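You operate a simulated robot arm through the tools that you are given. There is no shell and no other tool. Be economical: measure what you need, move in short steps, check, and stop when the job is done.

The job below is to be done with a simulated robot arm. You get a single attempt, and the scene is never put back.

JOB
Brush the brown shoe in the rest clean, then polish its toe brown.
Fine: clean with the shoe brush; put polish from the BROWN tin on with the orange cloth. Brush and cloth go back, lid back on; the BLACK tin stays shut. Set down upright: shoe brush. A coat counts when it lies all over at full strength: go over it till it gets no stronger. What is to be rubbed or washed off counts as gone when no trace of it is left.

It is judged by the outcome, as a careful person would: the job done as asked, and still so three seconds after it is handed in. It fails if anything else is knocked over, pushed out of place, dropped, spilled or broken. A push-on lid holds only when it is set on centred and level and pressed home; a screw cap is set on level and turned clockwise until tight. Flat cloth is picked up by pressing the open fingertips on it (5 to 10 N) and closing them slowly along it; thin cloth reads only 2 to 8 mm in the jaws.

ROBOT AND FRAMES
A 7-joint arm with a two-finger parallel gripper, fixed in place. Base frame: the origin is at the foot of the arm, x ahead of it, y to its left, z up. Lengths are in mm, angles in degrees, forces in N, time in s.
With the tool pointing down near the work surface it reaches from about 240 to 920 mm from the base axis. Its first joint turns from -132.0 to 132.0 degrees. Payload 3.91 kg.
The TCP is the grasp point between the finger pads, 30 mm short of the fingertips. In the tool frame z runs along the fingers and y along their closing line. The gripper opens to 110 mm. The fingers are 20 mm wide and 10 mm thick; the gripper's body (48 by 112 mm) begins 55 mm behind the TCP.
Orientation is told as [roll, pitch, yaw] about the base's x, y, z axes, in that order, counted from this pose: with the fingers straight down and closing along the base's y, the tool's x points along the base's -x, its y along +y and its z along -z.

CONTROLS
- The arm moves only by the tool jog_arm. Its argument "targets" is a list of rows, each a list of 7 numbers: the shift along the tool's x, y, z in units of 300 mm (1.0 is 300 mm), then the turn, a rotation vector about the tool's x, y, z in units of 45 degrees (1.0 is 45 degrees), then the closure in counts, from 0 (fully open) to 255 (shut). In form: [[x, y, z, wx, wy, wz, gripper], ...]. A call has 1 to 8 rows; each row is the pose to reach, as a shift and turn from the pose commanded when the call began, along the tool's axes at that moment. A call with a number of a shift or a turn outside -1 to 1 is refused whole. A row lasts 0.2 s, in which the tool goes at most 50 mm and 8.6 degrees; a call with a longer step from one row to the next is refused whole, and so is a gripper value outside its range. Where a pose cannot be reached the arm comes as near as it can. A force on the tool above 90 N (or 10 N above the force at the start of the call, whichever is more), or a blocked arm, ends the call early, and 0.2 s more pass. The fingers move at their own pace (about 108 mm/s each) and stop on an object; they squeeze with about 44 N. The grip force told is the motor's: it shows also when the fingers shut on nothing. Time passes only in rows, and 0.2 s behind the last, so rows that repeat a pose let the fingers close. The reply holds the time, the measured pose of the TCP, the force on the tool along the base axes, the opening and the grip force, in the units named above and with some noise, with the torque about the TCP (base axes, N m) and any sound that the robot's microphone picked up, and new pictures: "pictures" is both (left out), scene, wrist or none.
- Cameras (640 x 400 px; columns grow to the right, rows downward): "scene" is fixed at [399.7, 500.2, 1236.4]; the picture's right is [-0.65, -0.76, 0.00], its down [-0.64, 0.56, -0.53] and it looks along [0.40, -0.34, -0.85] (base axes); focal length 214 px, centre (320, 200). "wrist" rides on the gripper at [72, 17, -103] in the tool frame; the picture's right is [-0.23, 0.97, 0.00], its down [-0.76, -0.18, -0.62] and it looks along [-0.61, -0.14, 0.78] (tool axes); focal length 222 px, centre (320, 200). There is no depth. A picture from a camera that has moved, and an enlarged one, comes with that camera's place and axes in the base frame and with its lens.
- inspect(camera, box): a new picture of the part [left, top, right, bottom] of that camera's present view, enlarged. No time passes.
- finish_job(): hands the job in; it is judged then, once.

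Go step by step. Nothing tells you positions but the pictures and the camera data: compare them with the known pose of the tool, close in by small moves and look again before you grip or let go. The budget is 120 turns and 200 pictures, counting those below and the enlarged ones. Unless the task says otherwise, let go and move clear before handing in.

The tools are called after ">>>" as name(argument=value, ...) on one line, values as JSON. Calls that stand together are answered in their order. jog_arm: Moves the arm, as the interface text tells. Its arguments: {"type":"object","properties":{"targets":{"type":"array","items":{"type":"array","items":{"type":"number"}}},"pictures":{"type":"string","enum":["both","scene","wrist","none"]}},"required":["targets"]} The other tools are called the same way: inspect (camera, box) takes an enlarged picture of a part of a camera's view; finish_job () hands the job in.

At the start:

```text
time_s: 0.0
ee_pos: [561.4, 272.3, 895.6]
ee_rot: [0.0, 0.0, 0.0]
ft_force: [-0.4, 0.7, -0.7]
wrist_torque: [-0.01, -0.01, 0.03]
width: 109.8
grip_force: 0.1
```

scene: 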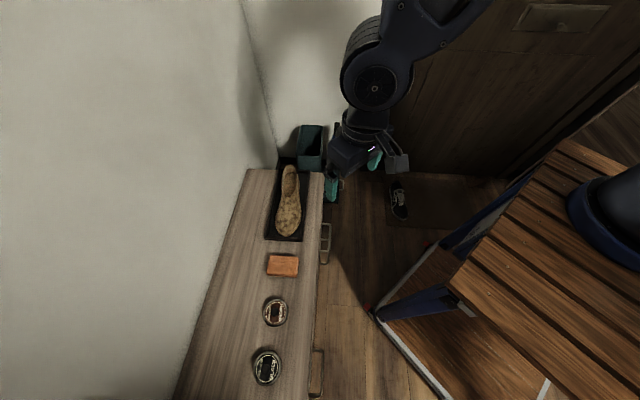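
wrist: 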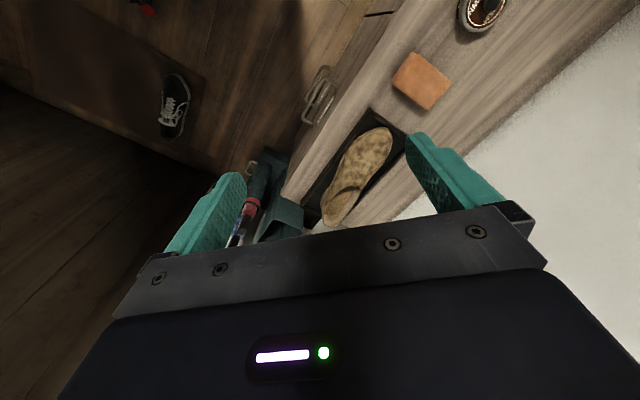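

I see a chest top with a shoe in a dark rest, an orange cloth and two tins; a green bin or box lies beyond it. I'll take enlarged views to find the brush and tell the tins apart.

>>> inspect(camera="scene", box=[240, 110, 360, 185])

>>> inspect(camera="scene", box=[200, 240, 360, 400])

>>> inspect(camera="wrist", box=[220, 100, 420, 250])

```text
5.33 times, centred on (300, 148) of scene
camera zoom: at [399.7, 500.2, 1236.4], right [-0.65, -0.76, 0.0], down [-0.64, 0.56, -0.53], along [0.4, -0.34, -0.85], focal length 1144 px, centre (427, 480)
```

zoom: 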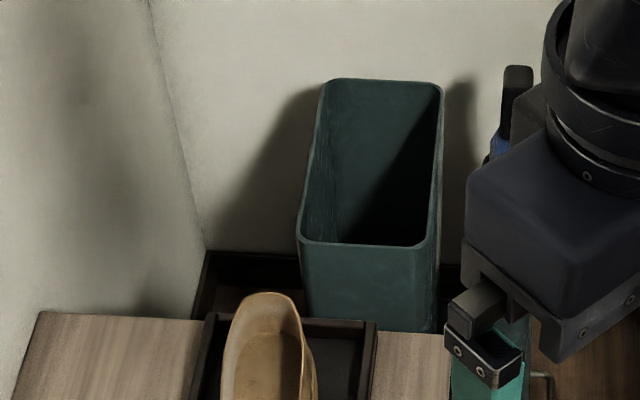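

```text
2.50 times, centred on (280, 320) of scene
camera zoom: at [399.7, 500.2, 1236.4], right [-0.65, -0.76, 0.0], down [-0.64, 0.56, -0.53], along [0.4, -0.34, -0.85], focal length 536 px, centre (420, -100)
```

zoom: 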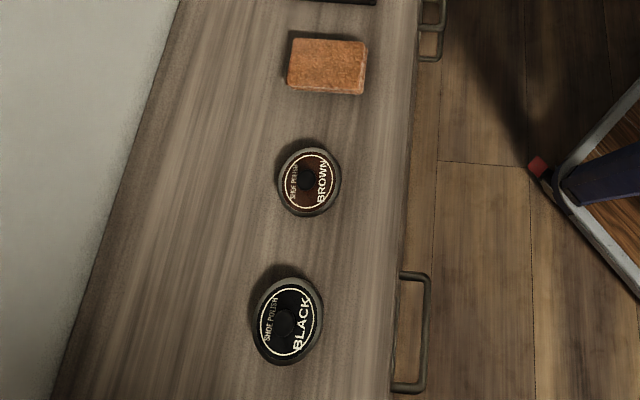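

```text
2.67 times, centred on (320, 175) of wrist
camera zoom: at [489.7, 289.1, 999.1], right [0.23, 0.97, 0.0], down [0.76, -0.18, 0.62], along [0.61, -0.14, -0.78], focal length 592 px, centre (320, 267)
```

zoom: 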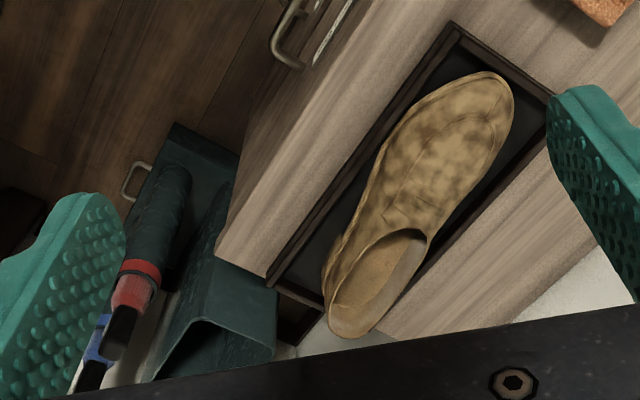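

I've placed the shoe near (800,325), the cloth near (640,470), the BROWN tin near (540,580) and the BLACK one near (440,675), with the surface around z≈460. The brush isn't visible yet, so I'll swing the wrist camera along the chest to look for it.

>>> jog_arm(targets=[[0.08, 0.05, 0, 0, 0, -0.166, 0], [0.16, 0.1, 0, 0, 0, -0.333, 0], [0.24, 0.15, 0, 0, 0, -0.5, 0], [0.32, 0.2, 0, 0, 0, -0.666, 0], [0.4, 0.25, 0, 0, 0, -0.833, 0], [0.5, 0.3, 0, 0, 0, -1, 0]])

```text
time_s: 1.4
ee_pos: [412.7, 363.8, 895.4]
ee_rot: [0.0, 0.0, 45.2]
ft_force: [-0.8, 0.5, 0.9]
wrist_torque: [0.02, 0.03, -0.03]
width: 110.3
grip_force: 0.0
camera wrist: at [350.5, 324.5, 999.6], right [-0.53, 0.85, 0.0], down [0.66, 0.41, 0.62], along [0.53, 0.33, -0.78], focal length 222 px, centre (320, 200)
```

scene: 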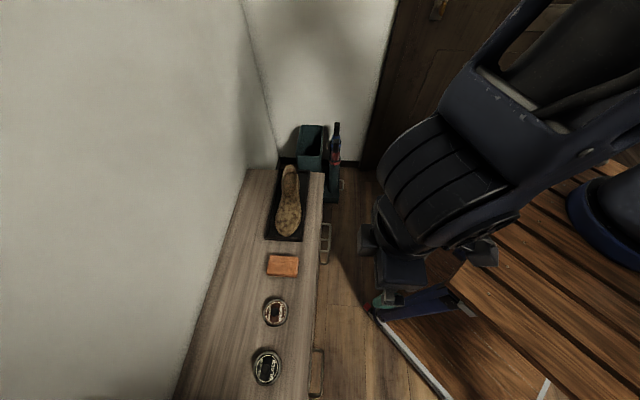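
wrist: 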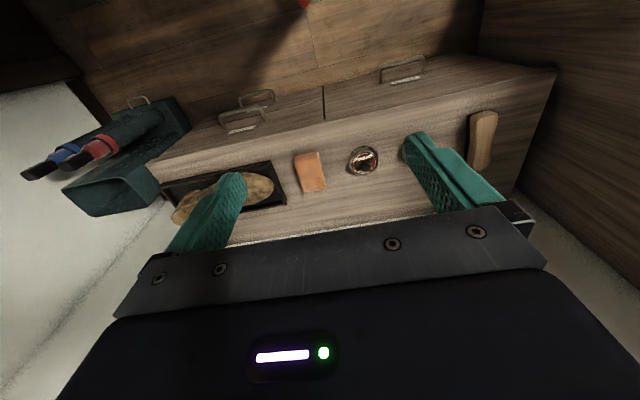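

The brush is at the far end of the chest, roughly (330,800). I'll zoom in, then move closer.

>>> inspect(camera="wrist", box=[420, 80, 560, 200])

>>> jog_arm(targets=[[0, 0.16, 0, 0, 0, -0.1, 0], [0, 0.32, 0, 0, 0, -0.2, 0], [0, 0.48, 0.1, 0, 0, -0.3, 0], [0, 0.63, 0.15, 0, 0, -0.4, 0], [0, 0.78, 0.2, 0, 0, -0.5, 0], [0, 0.93, 0.25, 0, 0, -0.6, 0]])

```text
3.33 times, centred on (490, 140) of wrist
camera zoom: at [350.5, 324.5, 999.6], right [-0.53, 0.85, 0.0], down [0.66, 0.41, 0.62], along [0.53, 0.33, -0.78], focal length 740 px, centre (-247, 400)
```

zoom: 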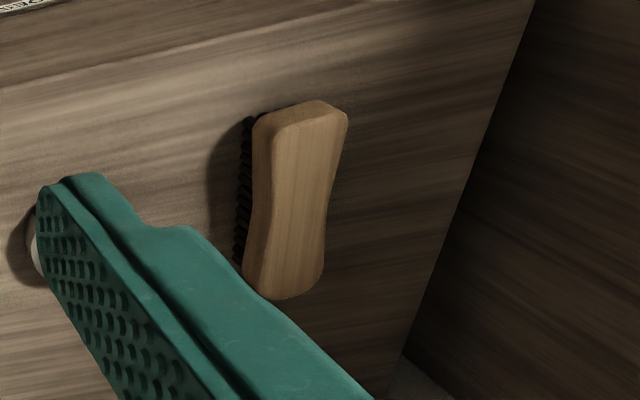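

```text
refused: row 3 steps farther than a row can; nothing moved
```

The step was too long. I'll retry with smaller steps.

>>> jog_arm(targets=[[-0.03, 0.13, 0.05, 0, 0, 0, 0], [-0.06, 0.26, 0.1, 0, 0, 0, 0], [-0.09, 0.39, 0.15, 0, 0, 0, 0], [-0.12, 0.52, 0.2, 0, 0, 0, 0], [-0.15, 0.65, 0.25, 0, 0, 0, 0], [-0.18, 0.78, 0.3, 0, 0, 0, 0], [-0.2, 0.91, 0.35, 0, 0, 0, 0]])

```text
time_s: 3.0
ee_pos: [261.3, 596.3, 789.1]
ee_rot: [0.0, 0.1, 44.9]
ft_force: [0.5, -0.4, -0.2]
wrist_torque: [0.03, 0.01, 0.02]
width: 110.0
grip_force: 0.0
camera wrist: at [199.6, 557.4, 892.6], right [-0.53, 0.85, 0.0], down [0.66, 0.41, 0.62], along [0.53, 0.33, -0.78], focal length 222 px, centre (320, 200)
```

scene: 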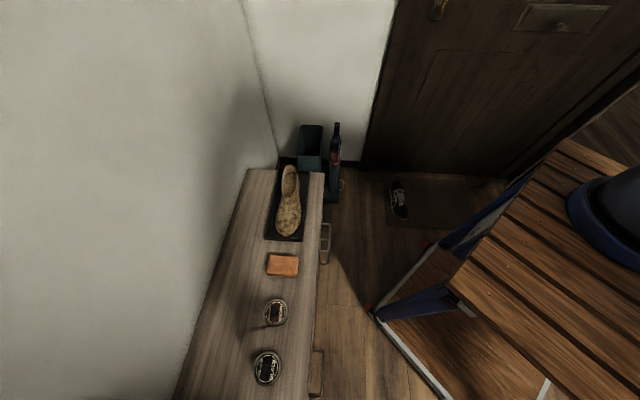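
wrist: 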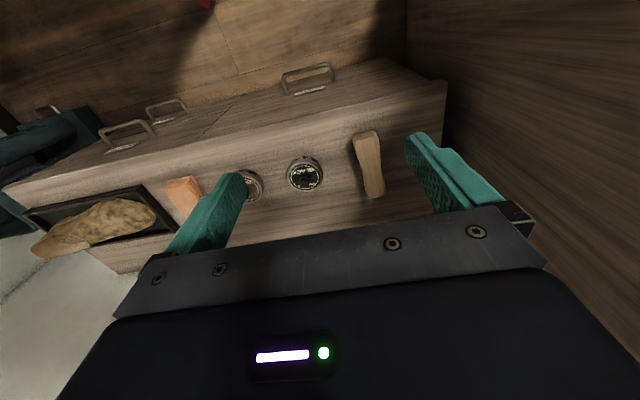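

The brush is near (332,751) with its top around z≈512. I'll zoom for its ends and orientation.

>>> inspect(camera="wrist", box=[280, 100, 440, 220])

```text
3.33 times, centred on (360, 160) of wrist
camera zoom: at [199.6, 557.4, 892.6], right [-0.53, 0.85, 0.0], down [0.66, 0.41, 0.62], along [0.53, 0.33, -0.78], focal length 740 px, centre (187, 333)
```

zoom: 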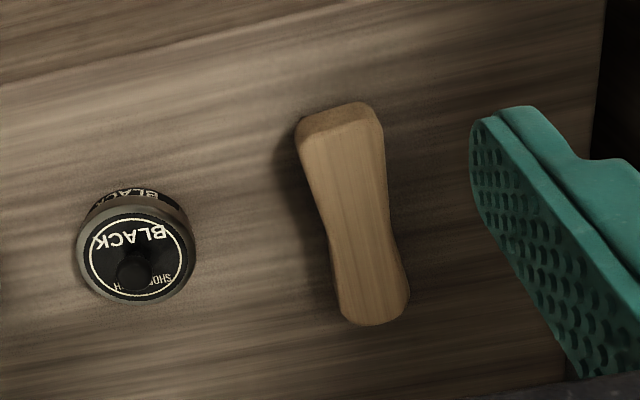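

The brush's long axis points about 48° and it's centred near (336,761). I'll go above it with the fingers closing across its waist.

>>> jog_arm(targets=[[-0.09, 0.035, 0.09, 0, 0, -0.02, 0], [-0.18, 0.07, 0.18, 0, 0, -0.04, 0], [-0.27, 0.105, 0.27, 0, 0, -0.06, 0], [-0.36, 0.14, 0.36, 0, 0, -0.08, 0], [-0.45, 0.175, 0.45, 0, 0, -0.08, 0], [-0.52, 0.21, 0.5, 0, 0, -0.08, 0]])

```text
time_s: 4.4
ee_pos: [325.5, 751.9, 641.1]
ee_rot: [0.0, -0.1, 48.6]
ft_force: [0.1, -0.1, 0.5]
wrist_torque: [0.02, -0.04, -0.02]
width: 110.1
grip_force: 0.1
camera wrist: at [266.1, 709.3, 744.8], right [-0.58, 0.81, 0.0], down [0.64, 0.45, 0.62], along [0.51, 0.36, -0.78], focal length 222 px, centre (320, 200)
```

scene: 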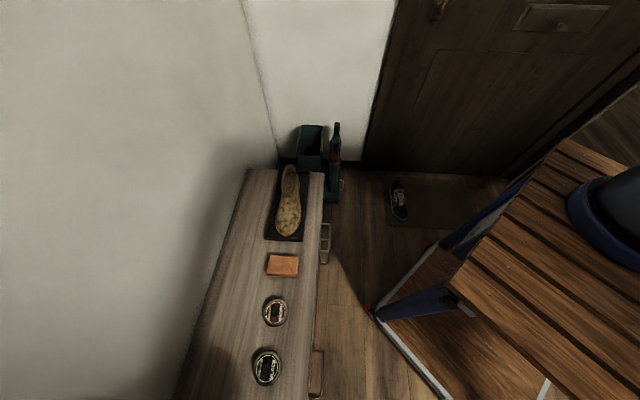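
wrist: 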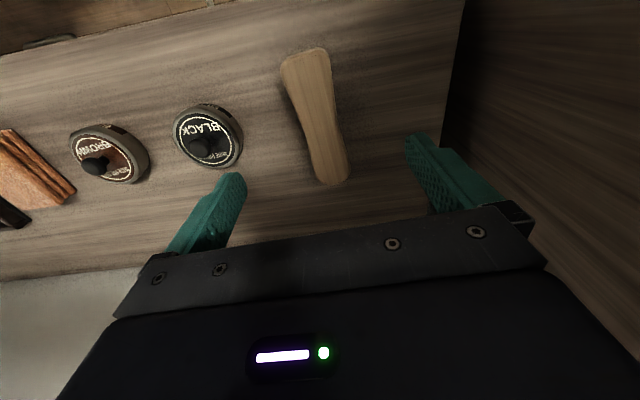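

The brush is well aligned beneath. I'll descend with a small correction, then close on the wood.

>>> jog_arm(targets=[[-0.043, -0.015, 0.1, 0, 0, 0.04, 0], [-0.043, -0.015, 0.2, 0, 0, 0.04, 0], [-0.043, -0.015, 0.3, 0, 0, 0.04, 0], [-0.043, -0.015, 0.36, 0, 0, 0.04, 0], [-0.043, -0.015, 0.41, 0, 0, 0.04, 0]])

>>> inspect(camera="wrist", box=[120, 0, 520, 250])

```text
time_s: 5.6
ee_pos: [338.8, 758.9, 517.5]
ee_rot: [-0.1, 0.0, 46.9]
ft_force: [0.7, 0.5, 1.0]
wrist_torque: [-0.03, 0.02, 0.0]
width: 110.0
grip_force: 0.0
camera wrist: at [277.4, 717.9, 621.1], right [-0.55, 0.83, 0.0], down [0.65, 0.43, 0.62], along [0.52, 0.35, -0.78], focal length 222 px, centre (320, 200)
```

scene: 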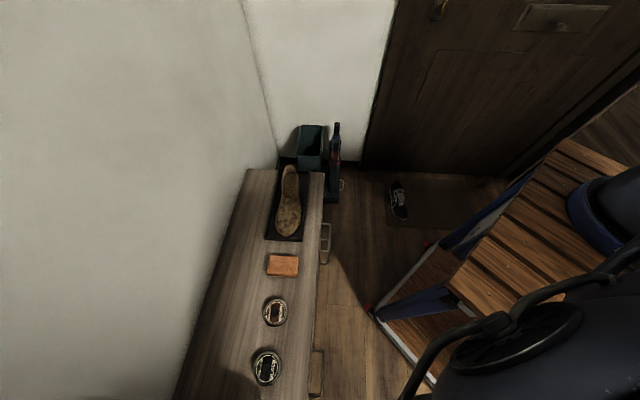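
wrist: 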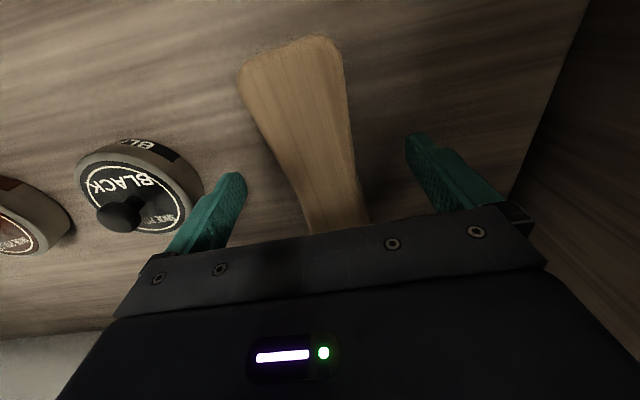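

```text
1.60 times, centred on (320, 125) of wrist
camera zoom: at [277.4, 717.9, 621.1], right [-0.55, 0.83, 0.0], down [0.65, 0.43, 0.62], along [0.52, 0.35, -0.78], focal length 355 px, centre (320, 320)
```

zoom: 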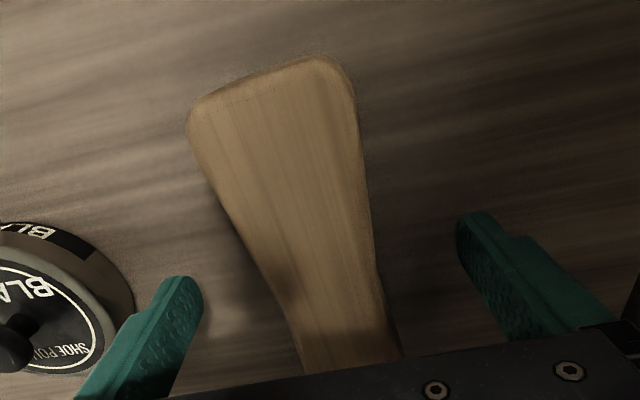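

Fingers straddle the brush. I'll lower 14 mm more and close.

>>> jog_arm(targets=[[0, 0, 0.025, 0, 0, -0.02, 0], [0, 0, 0.047, 0, 0, -0.02, 0], [0, 0, 0.047, 0, 0, -0.02, 120], [0, 0, 0.047, 0, 0, -0.02, 255], [0, 0, 0.047, 0, 0, -0.02, 255]])

```text
time_s: 6.8
ee_pos: [338.5, 758.1, 503.1]
ee_rot: [0.0, 0.0, 47.7]
ft_force: [-0.4, 0.2, 0.0]
wrist_torque: [0.05, 0.0, 0.07]
width: 41.4
grip_force: 44.1
camera wrist: at [278.3, 717.4, 606.6], right [-0.57, 0.82, 0.0], down [0.64, 0.44, 0.62], along [0.51, 0.35, -0.78], focal length 222 px, centre (320, 200)
```

scene: 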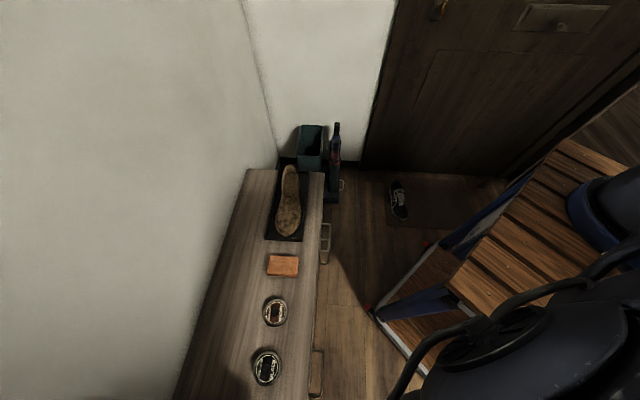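
wrist: 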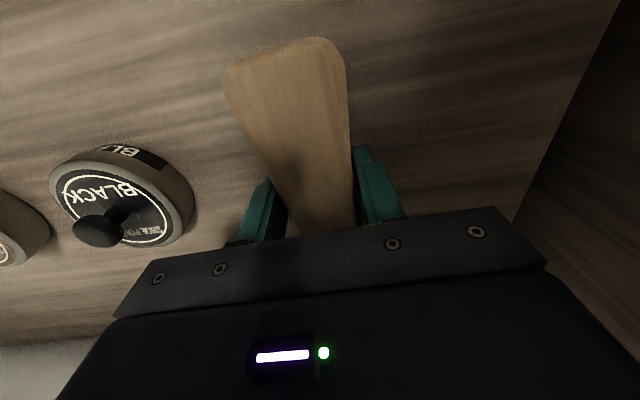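

The brush is gripped (41 mm wide); its home pose is TCP (338.5,758.1,503.1), yaw 47.7. I'll lift it and carry it towards the shoe.

>>> jog_arm(targets=[[0, 0, -0.1, 0, 0, 0, 255], [0, 0, -0.25, 0, 0, 0, 255], [0, 0, -0.4, 0, 0, 0, 255], [0, -0.12, -0.5, 0, 0, 0, 255], [0, -0.28, -0.5, 0, 0, 0, 255], [0, -0.44, -0.5, 0, 0, 0, 255], [0, -0.6, -0.5, 0, 0, 0, 255], [0, -0.76, -0.5, 0, 0, 0, 255]], pictures="none")

>>> jog_arm(targets=[[0, -0.16, 0, 0, 0, 0, 255], [0, -0.32, 0, 0, 0, 0, 255], [0, -0.48, 0, 0, 0, 0, 255], [0, -0.64, 0, 0, 0, 0, 255], [0, -0.76, 0, 0, 0, 0, 255]])

```text
time_s: 8.6
ee_pos: [506.7, 606.0, 651.9]
ee_rot: [0.0, 0.0, 47.8]
ft_force: [-0.3, 0.2, -0.7]
wrist_torque: [-0.03, -0.04, -0.03]
width: 41.2
grip_force: 43.8
```

```text
time_s: 9.8
ee_pos: [673.6, 454.4, 653.1]
ee_rot: [0.1, -0.1, 47.7]
ft_force: [-0.2, 0.7, -0.5]
wrist_torque: [-0.02, -0.02, -0.01]
width: 41.3
grip_force: 44.1
camera wrist: at [612.5, 412.5, 756.6], right [-0.57, 0.82, 0.0], down [0.64, 0.44, 0.62], along [0.51, 0.35, -0.78], focal length 222 px, centre (320, 200)
```

scene: 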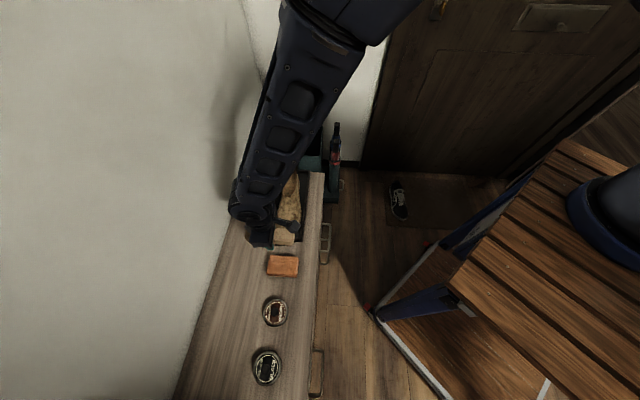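
wrist: 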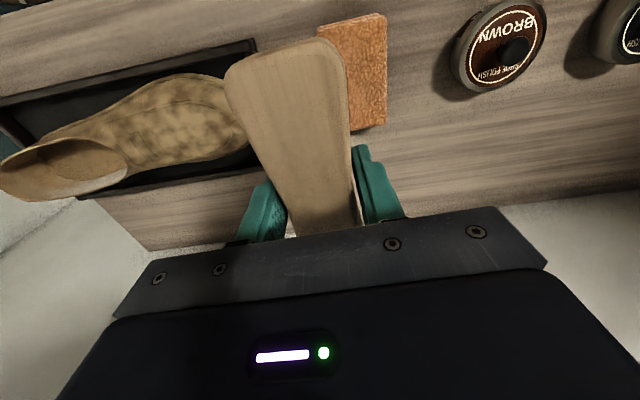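

Brush is in hand, with the shoe on the left of the wrist view. I'll zoom in on the dirt.

>>> inspect(camera="wrist", box=[0, 30, 260, 210])

>>> inspect(camera="scene", box=[240, 150, 340, 260])

```text
2.22 times, centred on (130, 120) of wrist
camera zoom: at [612.5, 412.5, 756.6], right [-0.57, 0.82, 0.0], down [0.64, 0.44, 0.62], along [0.51, 0.35, -0.78], focal length 494 px, centre (742, 378)
```

zoom: 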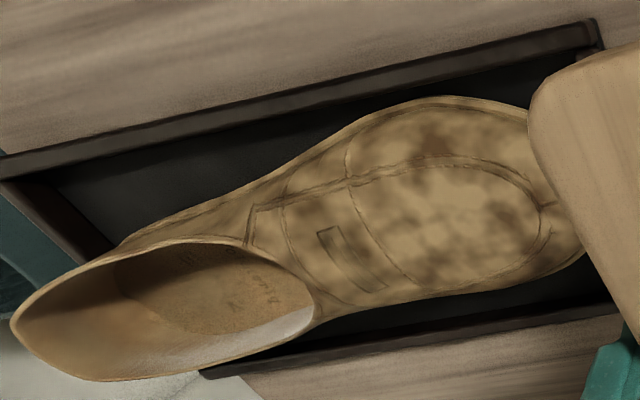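

```text
3.64 times, centred on (290, 205) of scene
camera zoom: at [399.7, 500.2, 1236.4], right [-0.65, -0.76, 0.0], down [-0.64, 0.56, -0.53], along [0.4, -0.34, -0.85], focal length 780 px, centre (429, 182)
```

zoom: 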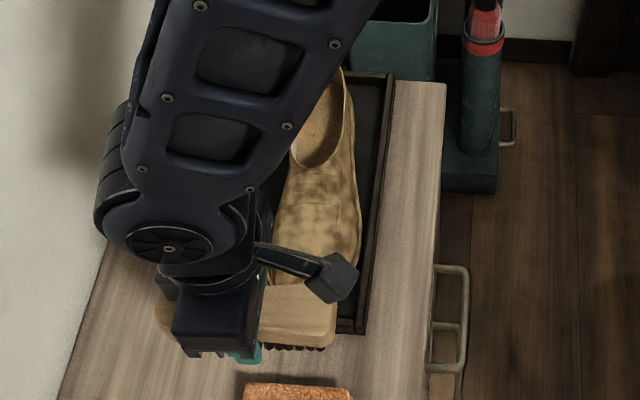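

Toe tip is near (715,397) and the throat near (850,293), with the surface around z 490–512. I'll position the brush above the toe area and check the view.

>>> jog_arm(targets=[[0.02, -0.12, 0, 0, 0, 0, 255], [0.02, -0.24, 0.05, 0, 0, 0, 255], [0.02, -0.358, 0.12, 0, 0, 0, 255], [0.02, -0.358, 0.23, 0, 0, 0, 255]])

>>> inspect(camera="scene", box=[240, 150, 340, 260])

```text
time_s: 10.8
ee_pos: [750.9, 374.7, 583.6]
ee_rot: [0.0, -0.2, 47.6]
ft_force: [0.1, 0.2, -1.1]
wrist_torque: [-0.05, -0.03, -0.03]
width: 41.5
grip_force: 44.2
camera wrist: at [691.0, 333.1, 687.5], right [-0.57, 0.82, 0.0], down [0.64, 0.44, 0.62], along [0.51, 0.35, -0.78], focal length 222 px, centre (320, 200)
```

scene: 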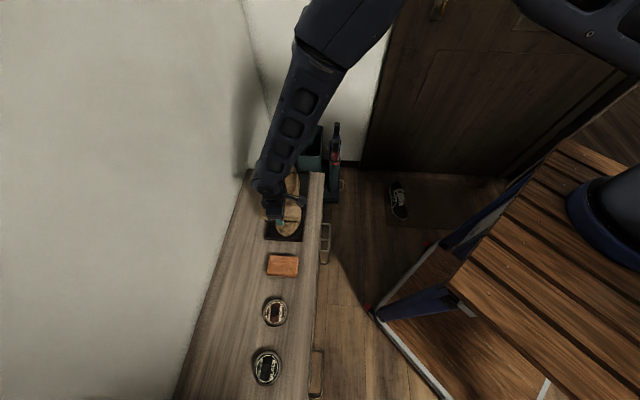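
wrist: 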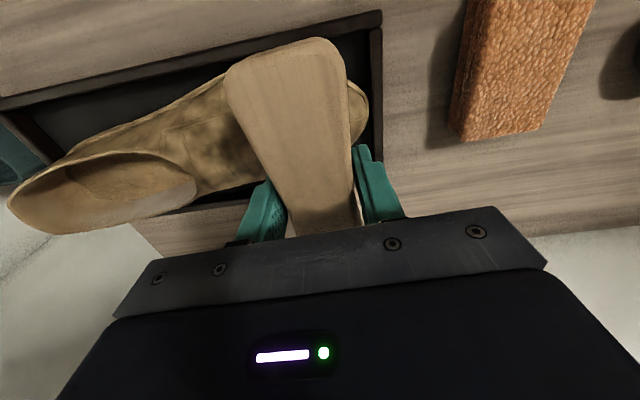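

```text
3.64 times, centred on (290, 205) of scene
camera zoom: at [399.7, 500.2, 1236.4], right [-0.65, -0.76, 0.0], down [-0.64, 0.56, -0.53], along [0.4, -0.34, -0.85], focal length 780 px, centre (429, 182)
```

zoom: 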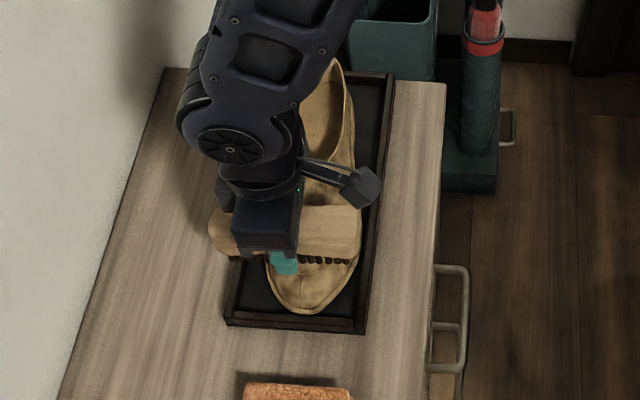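

The brush hovers over the toe cap. I'll descend in small steps feeling for contact.

>>> jog_arm(targets=[[0.03, 0, 0.05, 0, 0, 0, 255], [0.03, 0, 0.1, 0, 0, 0, 255], [0.03, 0, 0.12, 0, 0, 0, 255]], pictures="none")

>>> jog_arm(targets=[[0, 0, 0.015, 0, 0, 0, 255], [0, 0, 0.03, 0, 0, 0, 255]], pictures="none")

```text
time_s: 11.6
ee_pos: [745.0, 368.7, 550.6]
ee_rot: [-0.1, -0.1, 47.8]
ft_force: [-12.7, -8.9, 39.4]
wrist_torque: [-1.01, -0.64, -0.42]
width: 41.4
grip_force: 43.9
```

```text
time_s: 12.0
ee_pos: [744.1, 368.4, 551.4]
ee_rot: [-0.1, -0.1, 47.6]
ft_force: [-24.7, -15.1, 45.9]
wrist_torque: [-1.38, -0.41, -0.84]
width: 41.3
grip_force: 44.2
stopped in row 2: the force on the tool passed its limit at 107 N (the readings are from after the stop); the commanded pose is now the measured one
```

Contact came higher than I expected (TCP≈553). I'll back off and check that the shoe hasn't shifted.

>>> jog_arm(targets=[[0, 0, -0.02, 0, 0, 0, 255], [0, 0, -0.04, 0, 0, 0, 255]])

>>> inspect(camera="scene", box=[240, 150, 340, 260])

```text
time_s: 12.6
ee_pos: [744.7, 369.4, 558.0]
ee_rot: [-0.1, -0.1, 47.8]
ft_force: [-0.1, -0.2, -2.0]
wrist_torque: [-0.04, 0.02, -0.04]
width: 41.3
grip_force: 44.2
camera wrist: at [684.4, 327.6, 662.6], right [-0.57, 0.82, 0.0], down [0.64, 0.44, 0.62], along [0.51, 0.35, -0.78], focal length 222 px, centre (320, 200)
```

scene: 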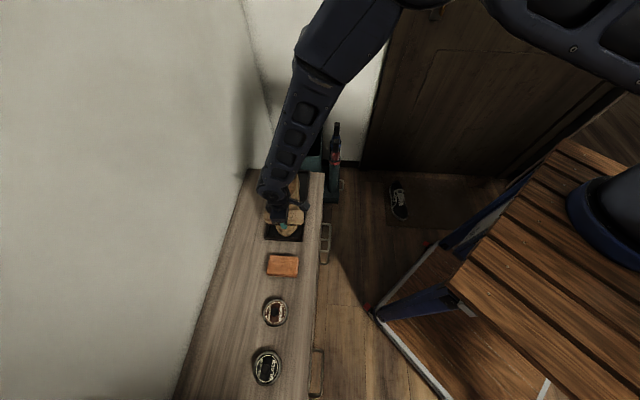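
wrist: 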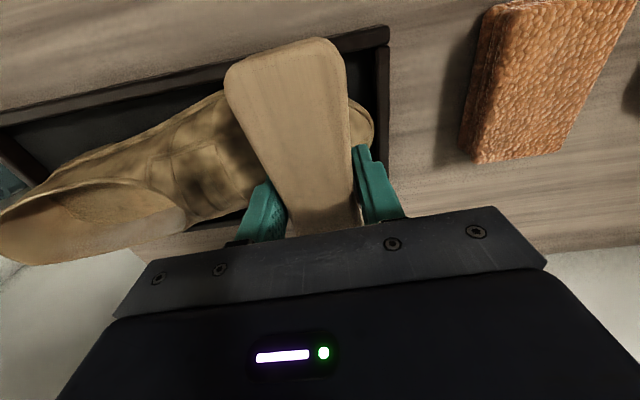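

```text
3.64 times, centred on (290, 205) of scene
camera zoom: at [399.7, 500.2, 1236.4], right [-0.65, -0.76, 0.0], down [-0.64, 0.56, -0.53], along [0.4, -0.34, -0.85], focal length 780 px, centre (429, 182)
```

zoom: 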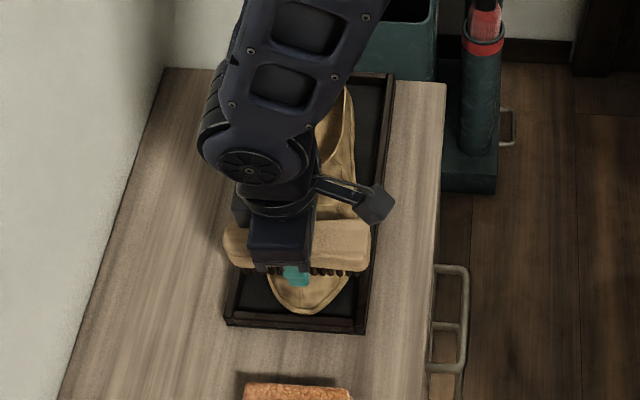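

The shoe hasn't moved. The torque shows contact at the throat-side edge of the brush (the vamp slopes up), so I'll tilt the brush about 15° to match and come down gently.

>>> jog_arm(targets=[[0, 0, 0, 0.17, 0, 0, 255], [0, 0, 0, 0.33, 0, 0, 255], [0, 0, 0.01, 0.33, 0, 0, 255]], pictures="none")

>>> jog_arm(targets=[[0, 0, 0.01, 0, 0, 0, 255]], pictures="none")

```text
time_s: 13.4
ee_pos: [745.1, 368.6, 556.8]
ee_rot: [-14.9, -0.1, 47.6]
ft_force: [0.2, -0.6, -0.5]
wrist_torque: [0.01, 0.0, -0.01]
width: 41.2
grip_force: 43.9
```

```text
time_s: 13.8
ee_pos: [745.4, 366.8, 554.5]
ee_rot: [-14.9, -0.1, 47.6]
ft_force: [-1.0, -0.2, -0.6]
wrist_torque: [-0.03, 0.01, -0.03]
width: 41.2
grip_force: 43.9
```

>>> jog_arm(targets=[[0, 0, 0.008, 0, 0, 0, 255], [0, 0, 0.016, 0, 0, 0, 255]], pictures="none")

>>> jog_arm(targets=[[0, 0, 0.006, 0, 0, 0, 255]], pictures="none")

```text
time_s: 14.4
ee_pos: [746.5, 366.8, 551.2]
ee_rot: [-14.8, -0.1, 47.6]
ft_force: [-3.2, -1.1, 5.5]
wrist_torque: [0.02, 0.18, 0.01]
width: 41.0
grip_force: 44.8
```

```text
time_s: 14.8
ee_pos: [747.5, 368.4, 549.7]
ee_rot: [-15.0, -0.2, 47.7]
ft_force: [-9.2, -3.3, 28.3]
wrist_torque: [0.03, 0.52, 0.08]
width: 41.6
grip_force: 43.6
```

Firm contact, now slightly toe-side, so ~11° fits better. I'll reduce the tilt and make trial strokes across the shoe.

>>> jog_arm(targets=[[0, 0, -0.004, -0.09, 0, 0, 255], [0.05, 0, -0.004, -0.09, 0, 0, 255], [-0.02, 0, -0.004, -0.09, 0, 0, 255], [-0.09, 0, -0.004, -0.09, 0, 0, 255], [-0.02, 0, -0.004, -0.09, 0, 0, 255], [0.05, 0, -0.004, -0.09, 0, 0, 255], [0, 0, -0.004, -0.09, 0, 0, 255]], pictures="none")

>>> jog_arm(targets=[[0, 0.08, -0.1, 0, 0, 0, 255], [0, 0.22, -0.15, 0, 0, 0, 255], [0, 0.36, -0.15, 0, 0, 0, 255]])

>>> inspect(camera="wrist", box=[0, 30, 260, 210])

```text
time_s: 16.4
ee_pos: [747.4, 367.6, 548.0]
ee_rot: [-10.9, -0.1, 47.7]
ft_force: [-0.2, 0.0, -0.8]
wrist_torque: [0.06, 0.01, 0.01]
width: 41.5
grip_force: 43.9
```

```text
time_s: 17.2
ee_pos: [664.6, 445.8, 570.8]
ee_rot: [-10.9, -0.1, 47.5]
ft_force: [-0.2, 0.2, -1.1]
wrist_torque: [0.1, 0.02, 0.01]
width: 41.6
grip_force: 44.5
camera wrist: at [589.2, 417.4, 670.7], right [-0.55, 0.81, -0.18], down [0.56, 0.52, 0.65], along [0.62, 0.26, -0.74], focal length 222 px, centre (320, 200)
```

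scene: 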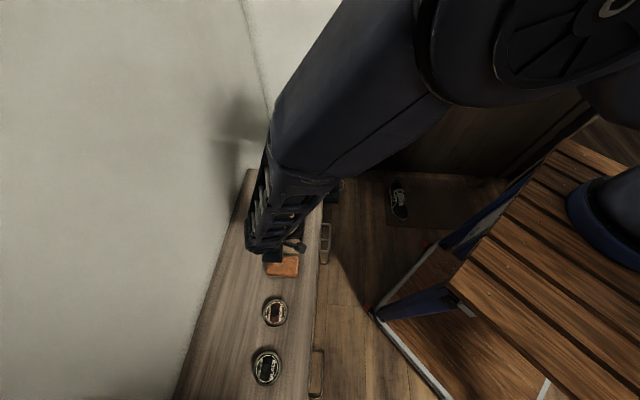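
wrist: 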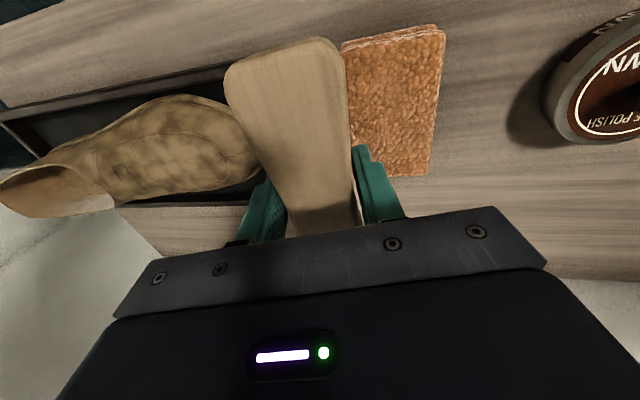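

```text
2.22 times, centred on (130, 120) of wrist
camera zoom: at [589.2, 417.4, 670.7], right [-0.55, 0.81, -0.18], down [0.56, 0.52, 0.65], along [0.62, 0.26, -0.74], focal length 494 px, centre (742, 378)
```

zoom: 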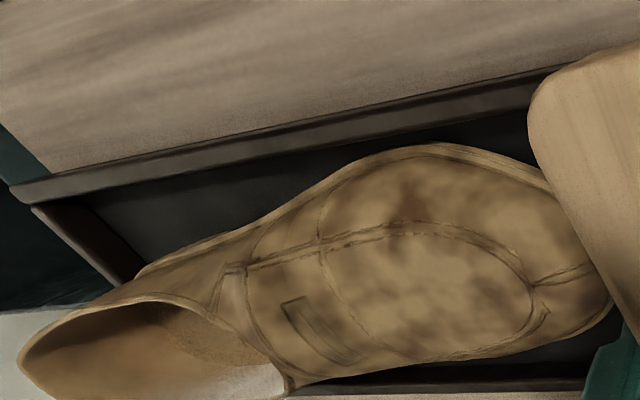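

Only slightly fainter, because the force was too light. I'll return and press a little deeper while stroking.

>>> jog_arm(targets=[[0, -0.14, 0, 0, 0, 0, 255], [0, -0.28, 0.05, 0, 0, 0, 255], [0, -0.36, 0.13, 0, 0, 0, 255], [0, -0.36, 0.157, 0, 0, 0, 255]], pictures="none")

>>> jog_arm(targets=[[0, 0, 0.004, 0, 0, 0, 255]], pictures="none")

```text
time_s: 18.2
ee_pos: [747.7, 369.3, 547.6]
ee_rot: [-10.7, -0.2, 47.6]
ft_force: [-8.4, 0.7, 19.1]
wrist_torque: [0.13, 0.57, 0.06]
width: 41.4
grip_force: 43.6
```

```text
time_s: 18.6
ee_pos: [748.0, 370.2, 547.3]
ee_rot: [-10.9, -0.4, 47.7]
ft_force: [-11.0, 6.5, 39.8]
wrist_torque: [0.25, 0.61, -0.05]
width: 41.6
grip_force: 44.1
```

>>> jog_arm(targets=[[0.05, 0, -0.002, 0, 0, 0, 255], [0.1, 0, -0.001, 0, 0, 0, 255], [0, 0, -0.002, 0, 0, 0, 255], [-0.1, 0, -0.001, 0, 0, 0, 255], [0, 0, -0.002, 0, 0, 0, 255], [0.1, 0, -0.001, 0, 0, 0, 255], [-0.05, 0, -0.002, 0, 0, 0, 255], [0, 0, -0.002, 0, 0, 0, 255]], pictures="none")

>>> jog_arm(targets=[[0, 0.08, -0.1, 0, 0, 0, 255], [0, 0.22, -0.15, 0, 0, 0, 255], [0, 0.36, -0.15, 0, 0, 0, 255]], pictures="none")

>>> inspect(camera="wrist", box=[0, 30, 260, 210])

```text
time_s: 19.4
ee_pos: [731.0, 349.1, 547.1]
ee_rot: [-10.8, 1.1, 47.3]
ft_force: [-26.6, -12.7, 47.4]
wrist_torque: [-0.79, -0.55, -0.46]
width: 41.5
grip_force: 44.4
stopped in row 3: the force on the tool passed its limit at 130 N (the readings are from after the stop); the commanded pose is now the measured one
```

```text
time_s: 20.2
ee_pos: [647.6, 427.0, 568.3]
ee_rot: [-10.9, 1.1, 47.2]
ft_force: [1.0, -0.3, -0.6]
wrist_torque: [0.0, 0.01, -0.01]
width: 41.4
grip_force: 44.0
```

```text
2.22 times, centred on (130, 120) of wrist
camera zoom: at [575.0, 399.9, 668.6], right [-0.55, 0.81, -0.19], down [0.57, 0.53, 0.63], along [0.61, 0.24, -0.75], focal length 494 px, centre (742, 378)
```

zoom: 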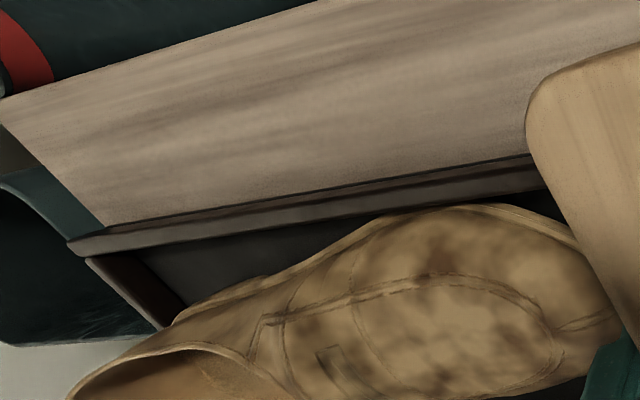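

The fast cross-stroke spiked the force. I'll go back, level the tilt, and use slower strokes along the shoe (parallel to the slope) instead.

>>> jog_arm(targets=[[-0.03, -0.13, 0, 0, -0.024, 0, 255], [-0.06, -0.26, 0.03, 0, -0.024, 0, 255], [-0.082, -0.357, 0.1, 0, -0.024, 0, 255], [-0.082, -0.357, 0.138, 0, -0.024, 0, 255]], pictures="none")

>>> jog_arm(targets=[[0, 0.04, 0, 0, 0, 0, 255], [0, 0.08, 0, 0, 0, 0, 255]], pictures="none")

>>> jog_arm(targets=[[0, -0.04, 0, 0, 0, 0, 255], [0, -0.08, 0, 0, 0, 0, 255], [0, -0.12, 0, 0, 0, 0, 255]], pictures="none")

```text
time_s: 21.2
ee_pos: [749.0, 369.9, 547.8]
ee_rot: [-10.8, -0.1, 47.5]
ft_force: [-7.0, 0.5, 11.4]
wrist_torque: [-0.35, -0.11, -0.22]
width: 41.6
grip_force: 43.8
```

```text
time_s: 21.8
ee_pos: [731.3, 383.9, 542.2]
ee_rot: [-10.9, 0.0, 47.3]
ft_force: [0.4, -0.6, 4.4]
wrist_torque: [0.04, 0.03, 0.02]
width: 41.3
grip_force: 44.0
```

```text
time_s: 22.6
ee_pos: [758.2, 359.7, 550.0]
ee_rot: [-10.9, 0.1, 47.4]
ft_force: [-0.2, 0.2, -1.3]
wrist_torque: [-0.03, -0.04, 0.0]
width: 41.7
grip_force: 44.2
```

>>> jog_arm(targets=[[0, -0.03, 0.004, -0.04, 0, 0, 255], [0, -0.06, 0.008, -0.04, 0, 0, 255]], pictures="none")

>>> jog_arm(targets=[[0, -0.03, 0.004, 0, 0, 0, 255], [0, -0.06, 0.008, 0, 0, 0, 255]], pictures="wrist")

```text
time_s: 23.2
ee_pos: [760.7, 358.3, 551.6]
ee_rot: [-8.5, 0.1, 47.8]
ft_force: [-14.5, -3.8, 22.7]
wrist_torque: [-0.77, -0.2, -0.48]
width: 41.6
grip_force: 44.1
stopped in row 2: the force on the tool passed its limit at 96 N (the readings are from after the stop); the commanded pose is now the measured one
```

```text
time_s: 23.8
ee_pos: [760.0, 358.6, 552.6]
ee_rot: [-7.9, 0.3, 48.1]
ft_force: [-18.7, -3.8, 30.3]
wrist_torque: [-0.95, -0.18, -0.59]
width: 41.5
grip_force: 44.0
stopped in row 2: the force on the tool passed its limit at 102 N (the readings are from after the stop); the commanded pose is now the measured one
camera wrist: at [691.0, 325.6, 652.5], right [-0.57, 0.81, -0.13], down [0.58, 0.51, 0.64], along [0.59, 0.28, -0.76], focal length 222 px, centre (320, 200)
```

wrist: 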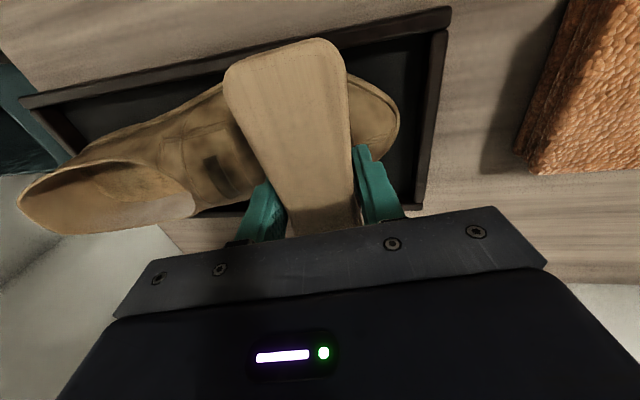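

The readings suggest the throat-side fingertip, not the bristles, is touching the rising vamp. I'll lift and turn the brush 90° so it lies along the shoe with the fingers beside the crown.

>>> jog_arm(targets=[[0, 0, -0.1, 0, 0, 0, 255], [0, 0, -0.22, -0.17, 0, 0, 255], [0, 0, -0.3, -0.17, 0, 0.17, 255], [0, 0, -0.3, -0.17, 0, 0.35, 255], [0, 0, -0.3, -0.17, 0, 0.53, 255], [0, 0, -0.3, -0.17, 0, 0.71, 255], [0, 0, -0.3, -0.17, 0, 0.89, 255]], pictures="none")

>>> jog_arm(targets=[[0, 0, 0, 0, 0, 0.18, 255], [0, 0, 0, 0, 0, 0.36, 255], [0, 0, 0, 0, 0, 0.54, 255], [0, 0, 0, 0, 0, 0.72, 255], [0, 0, 0, 0, 0, 0.9, 255], [0, 0, 0, 0, 0, 1.0, 255]])

```text
time_s: 25.4
ee_pos: [751.9, 365.8, 639.6]
ee_rot: [0.9, -2.5, 8.0]
ft_force: [0.6, 0.1, 0.1]
wrist_torque: [-0.02, 0.02, 0.03]
width: 41.1
grip_force: 44.5
```

```text
time_s: 26.8
ee_pos: [752.7, 366.6, 639.5]
ee_rot: [2.3, -1.1, -36.9]
ft_force: [0.2, 0.3, -0.5]
wrist_torque: [-0.02, 0.0, -0.01]
width: 41.6
grip_force: 43.7
camera wrist: at [702.1, 422.2, 742.4], right [0.77, 0.64, 0.04], down [0.48, -0.61, 0.63], along [0.43, -0.46, -0.78], focal length 222 px, centre (320, 200)
```

scene: 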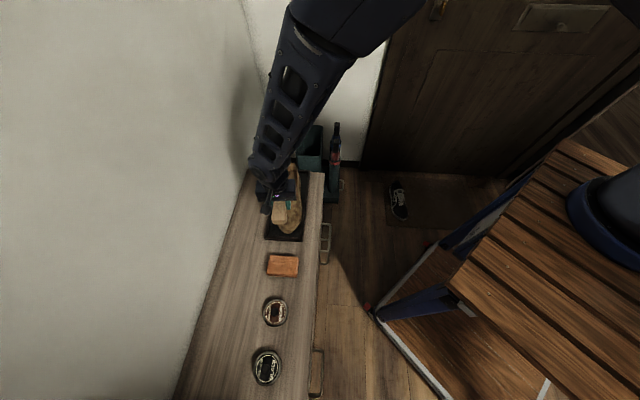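
wrist: 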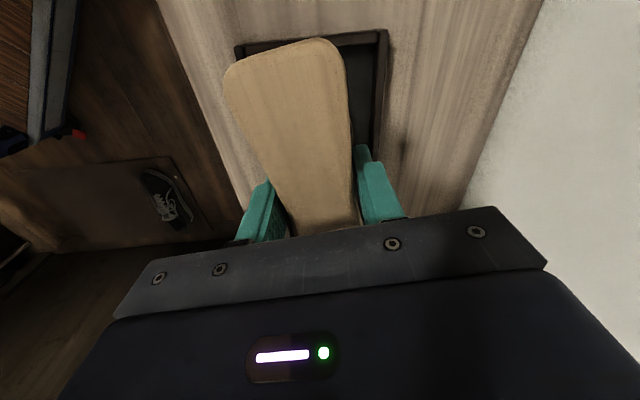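

Now the brush lies along the shoe. I'll set the slope (toe end down ~8°), centre over the vamp and descend gently.

>>> jog_arm(targets=[[-0.03, 0, 0.07, 0.05, -0.08, 0, 255], [-0.083, 0, 0.14, 0.05, -0.155, 0, 255], [-0.083, 0, 0.21, 0.05, -0.155, 0, 255]], pictures="none")

>>> inspect(camera="scene", box=[240, 150, 340, 260])

>>> jog_arm(targets=[[0, 0, 0.01, 0, 0, 0, 255], [0, 0, 0.02, 0, 0, 0, 255]], pictures="none")

```text
time_s: 27.6
ee_pos: [773.6, 352.3, 577.2]
ee_rot: [0.0, -8.2, -37.0]
ft_force: [0.3, -0.6, -0.6]
wrist_torque: [0.0, 0.05, 0.01]
width: 41.2
grip_force: 44.2
```

```text
3.64 times, centred on (290, 205) of scene
camera zoom: at [399.7, 500.2, 1236.4], right [-0.65, -0.76, 0.0], down [-0.64, 0.56, -0.53], along [0.4, -0.34, -0.85], focal length 780 px, centre (429, 182)
```

zoom: 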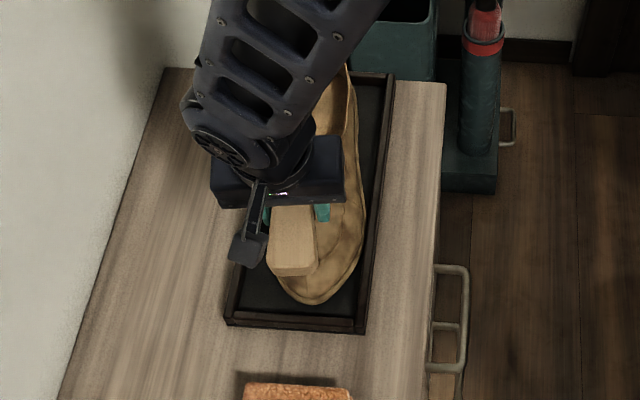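

```text
time_s: 28.2
ee_pos: [775.8, 351.7, 571.8]
ee_rot: [0.2, -8.1, -37.0]
ft_force: [-7.8, -0.6, 15.8]
wrist_torque: [-0.98, -0.64, -0.47]
width: 41.5
grip_force: 43.3
```

Contact is at the heel-side end of the brush, where the tongue rises. I'll shift toeward and tilt more.

>>> jog_arm(targets=[[0.0, 0, -0.02, 0, 0, 0, 255], [0.08, 0, -0.01, 0, -0.12, 0, 255], [0.08, 0, 0.01, 0, -0.12, 0, 255]], pictures="none")

>>> jog_arm(targets=[[0.0, 0, 0.008, 0, 0, 0, 255], [0, 0, 0.016, 0, 0, 0, 255]], pictures="none")

```text
time_s: 29.0
ee_pos: [756.9, 365.7, 564.5]
ee_rot: [0.1, -13.4, -36.9]
ft_force: [0.6, -0.4, -0.6]
wrist_torque: [0.01, 0.0, 0.01]
width: 41.4
grip_force: 44.0
```

```text
time_s: 29.6
ee_pos: [757.7, 364.4, 559.9]
ee_rot: [0.1, -13.5, -36.9]
ft_force: [-0.2, -0.5, -1.1]
wrist_torque: [-0.04, -0.02, -0.02]
width: 41.3
grip_force: 44.0
```

>>> jog_arm(targets=[[0.0, 0, 0.008, 0, 0, 0, 255], [0, 0, 0.016, 0, 0, 0, 255]], pictures="none")

>>> jog_arm(targets=[[0.0, 0, 0.005, 0, 0, 0, 255]], pictures="none")

```text
time_s: 30.2
ee_pos: [758.9, 365.2, 554.6]
ee_rot: [0.0, -13.5, -37.0]
ft_force: [-0.6, -0.7, -0.8]
wrist_torque: [-0.06, -0.04, -0.06]
width: 41.6
grip_force: 43.8
```

```text
time_s: 30.6
ee_pos: [759.0, 365.7, 555.0]
ee_rot: [0.1, -13.6, -37.0]
ft_force: [-8.1, 0.2, 16.1]
wrist_torque: [-1.01, -0.65, -0.45]
width: 41.6
grip_force: 43.9
```

The profile works out to about 16° slope. I'll tilt slightly more and settle in.

>>> jog_arm(targets=[[0.0, 0, 0, 0, -0.07, 0, 255], [0, 0, 0.007, 0, -0.07, 0, 255]], pictures="none")

>>> jog_arm(targets=[[0.0, 0, 0.006, 0, 0, 0, 255]], pictures="none")

```text
time_s: 31.2
ee_pos: [760.4, 364.6, 551.5]
ee_rot: [0.2, -16.7, -37.0]
ft_force: [-4.9, -4.5, 21.5]
wrist_torque: [0.12, 1.05, 0.2]
width: 41.3
grip_force: 44.0
```

```text
time_s: 31.6
ee_pos: [759.9, 365.6, 553.0]
ee_rot: [0.2, -16.6, -37.0]
ft_force: [-9.7, -0.9, 36.5]
wrist_torque: [-0.53, 0.42, -0.26]
width: 41.4
grip_force: 43.4
```

Now it's evenly seated along the crown. I'll begin moderate strokes across and along.

>>> jog_arm(targets=[[0, -0.03, -0.003, 0, 0, 0, 255], [0, -0.07, -0.003, 0, 0, 0, 255], [0, -0.11, -0.002, 0, 0, 0, 255], [0, -0.07, -0.003, 0, 0, 0, 255], [0, -0.03, -0.003, 0, 0, 0, 255], [0, 0.01, -0.003, 0, 0, 0, 255], [0, 0.04, -0.003, 0, 0, 0, 255], [0, 0, -0.003, 0, 0, 0, 255]], pictures="none")

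>>> jog_arm(targets=[[0.03, -0.03, -0.002, 0, 0, 0, 255], [0.06, -0.03, 0, 0, 0, 0, 255], [0.03, -0.03, 0, 0, 0, 0, 255], [0, -0.03, -0.0, 0, 0, 0, 255], [-0.03, -0.03, -0.002, 0, 0, 0, 255], [0, -0.03, 0, 0, 0, 0, 255]], pictures="none")

>>> inspect(camera="wrist", box=[200, 20, 440, 200])

```text
time_s: 33.4
ee_pos: [760.7, 363.2, 552.5]
ee_rot: [0.2, -16.7, -36.9]
ft_force: [0.3, 0.1, -1.2]
wrist_torque: [0.02, -0.01, 0.0]
width: 41.3
grip_force: 43.6
```

```text
time_s: 34.8
ee_pos: [755.0, 356.6, 551.4]
ee_rot: [0.1, -16.6, -36.9]
ft_force: [-0.7, 0.7, -0.9]
wrist_torque: [0.01, -0.01, -0.03]
width: 41.8
grip_force: 44.1
```

```text
2.22 times, centred on (320, 110) of wrist
camera zoom: at [686.9, 430.0, 629.7], right [0.76, 0.65, 0.07], down [0.33, -0.47, 0.81], along [0.56, -0.6, -0.58], focal length 494 px, centre (320, 400)
```

zoom: 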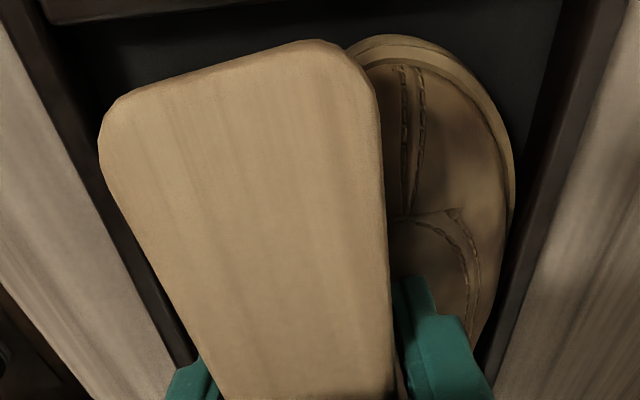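

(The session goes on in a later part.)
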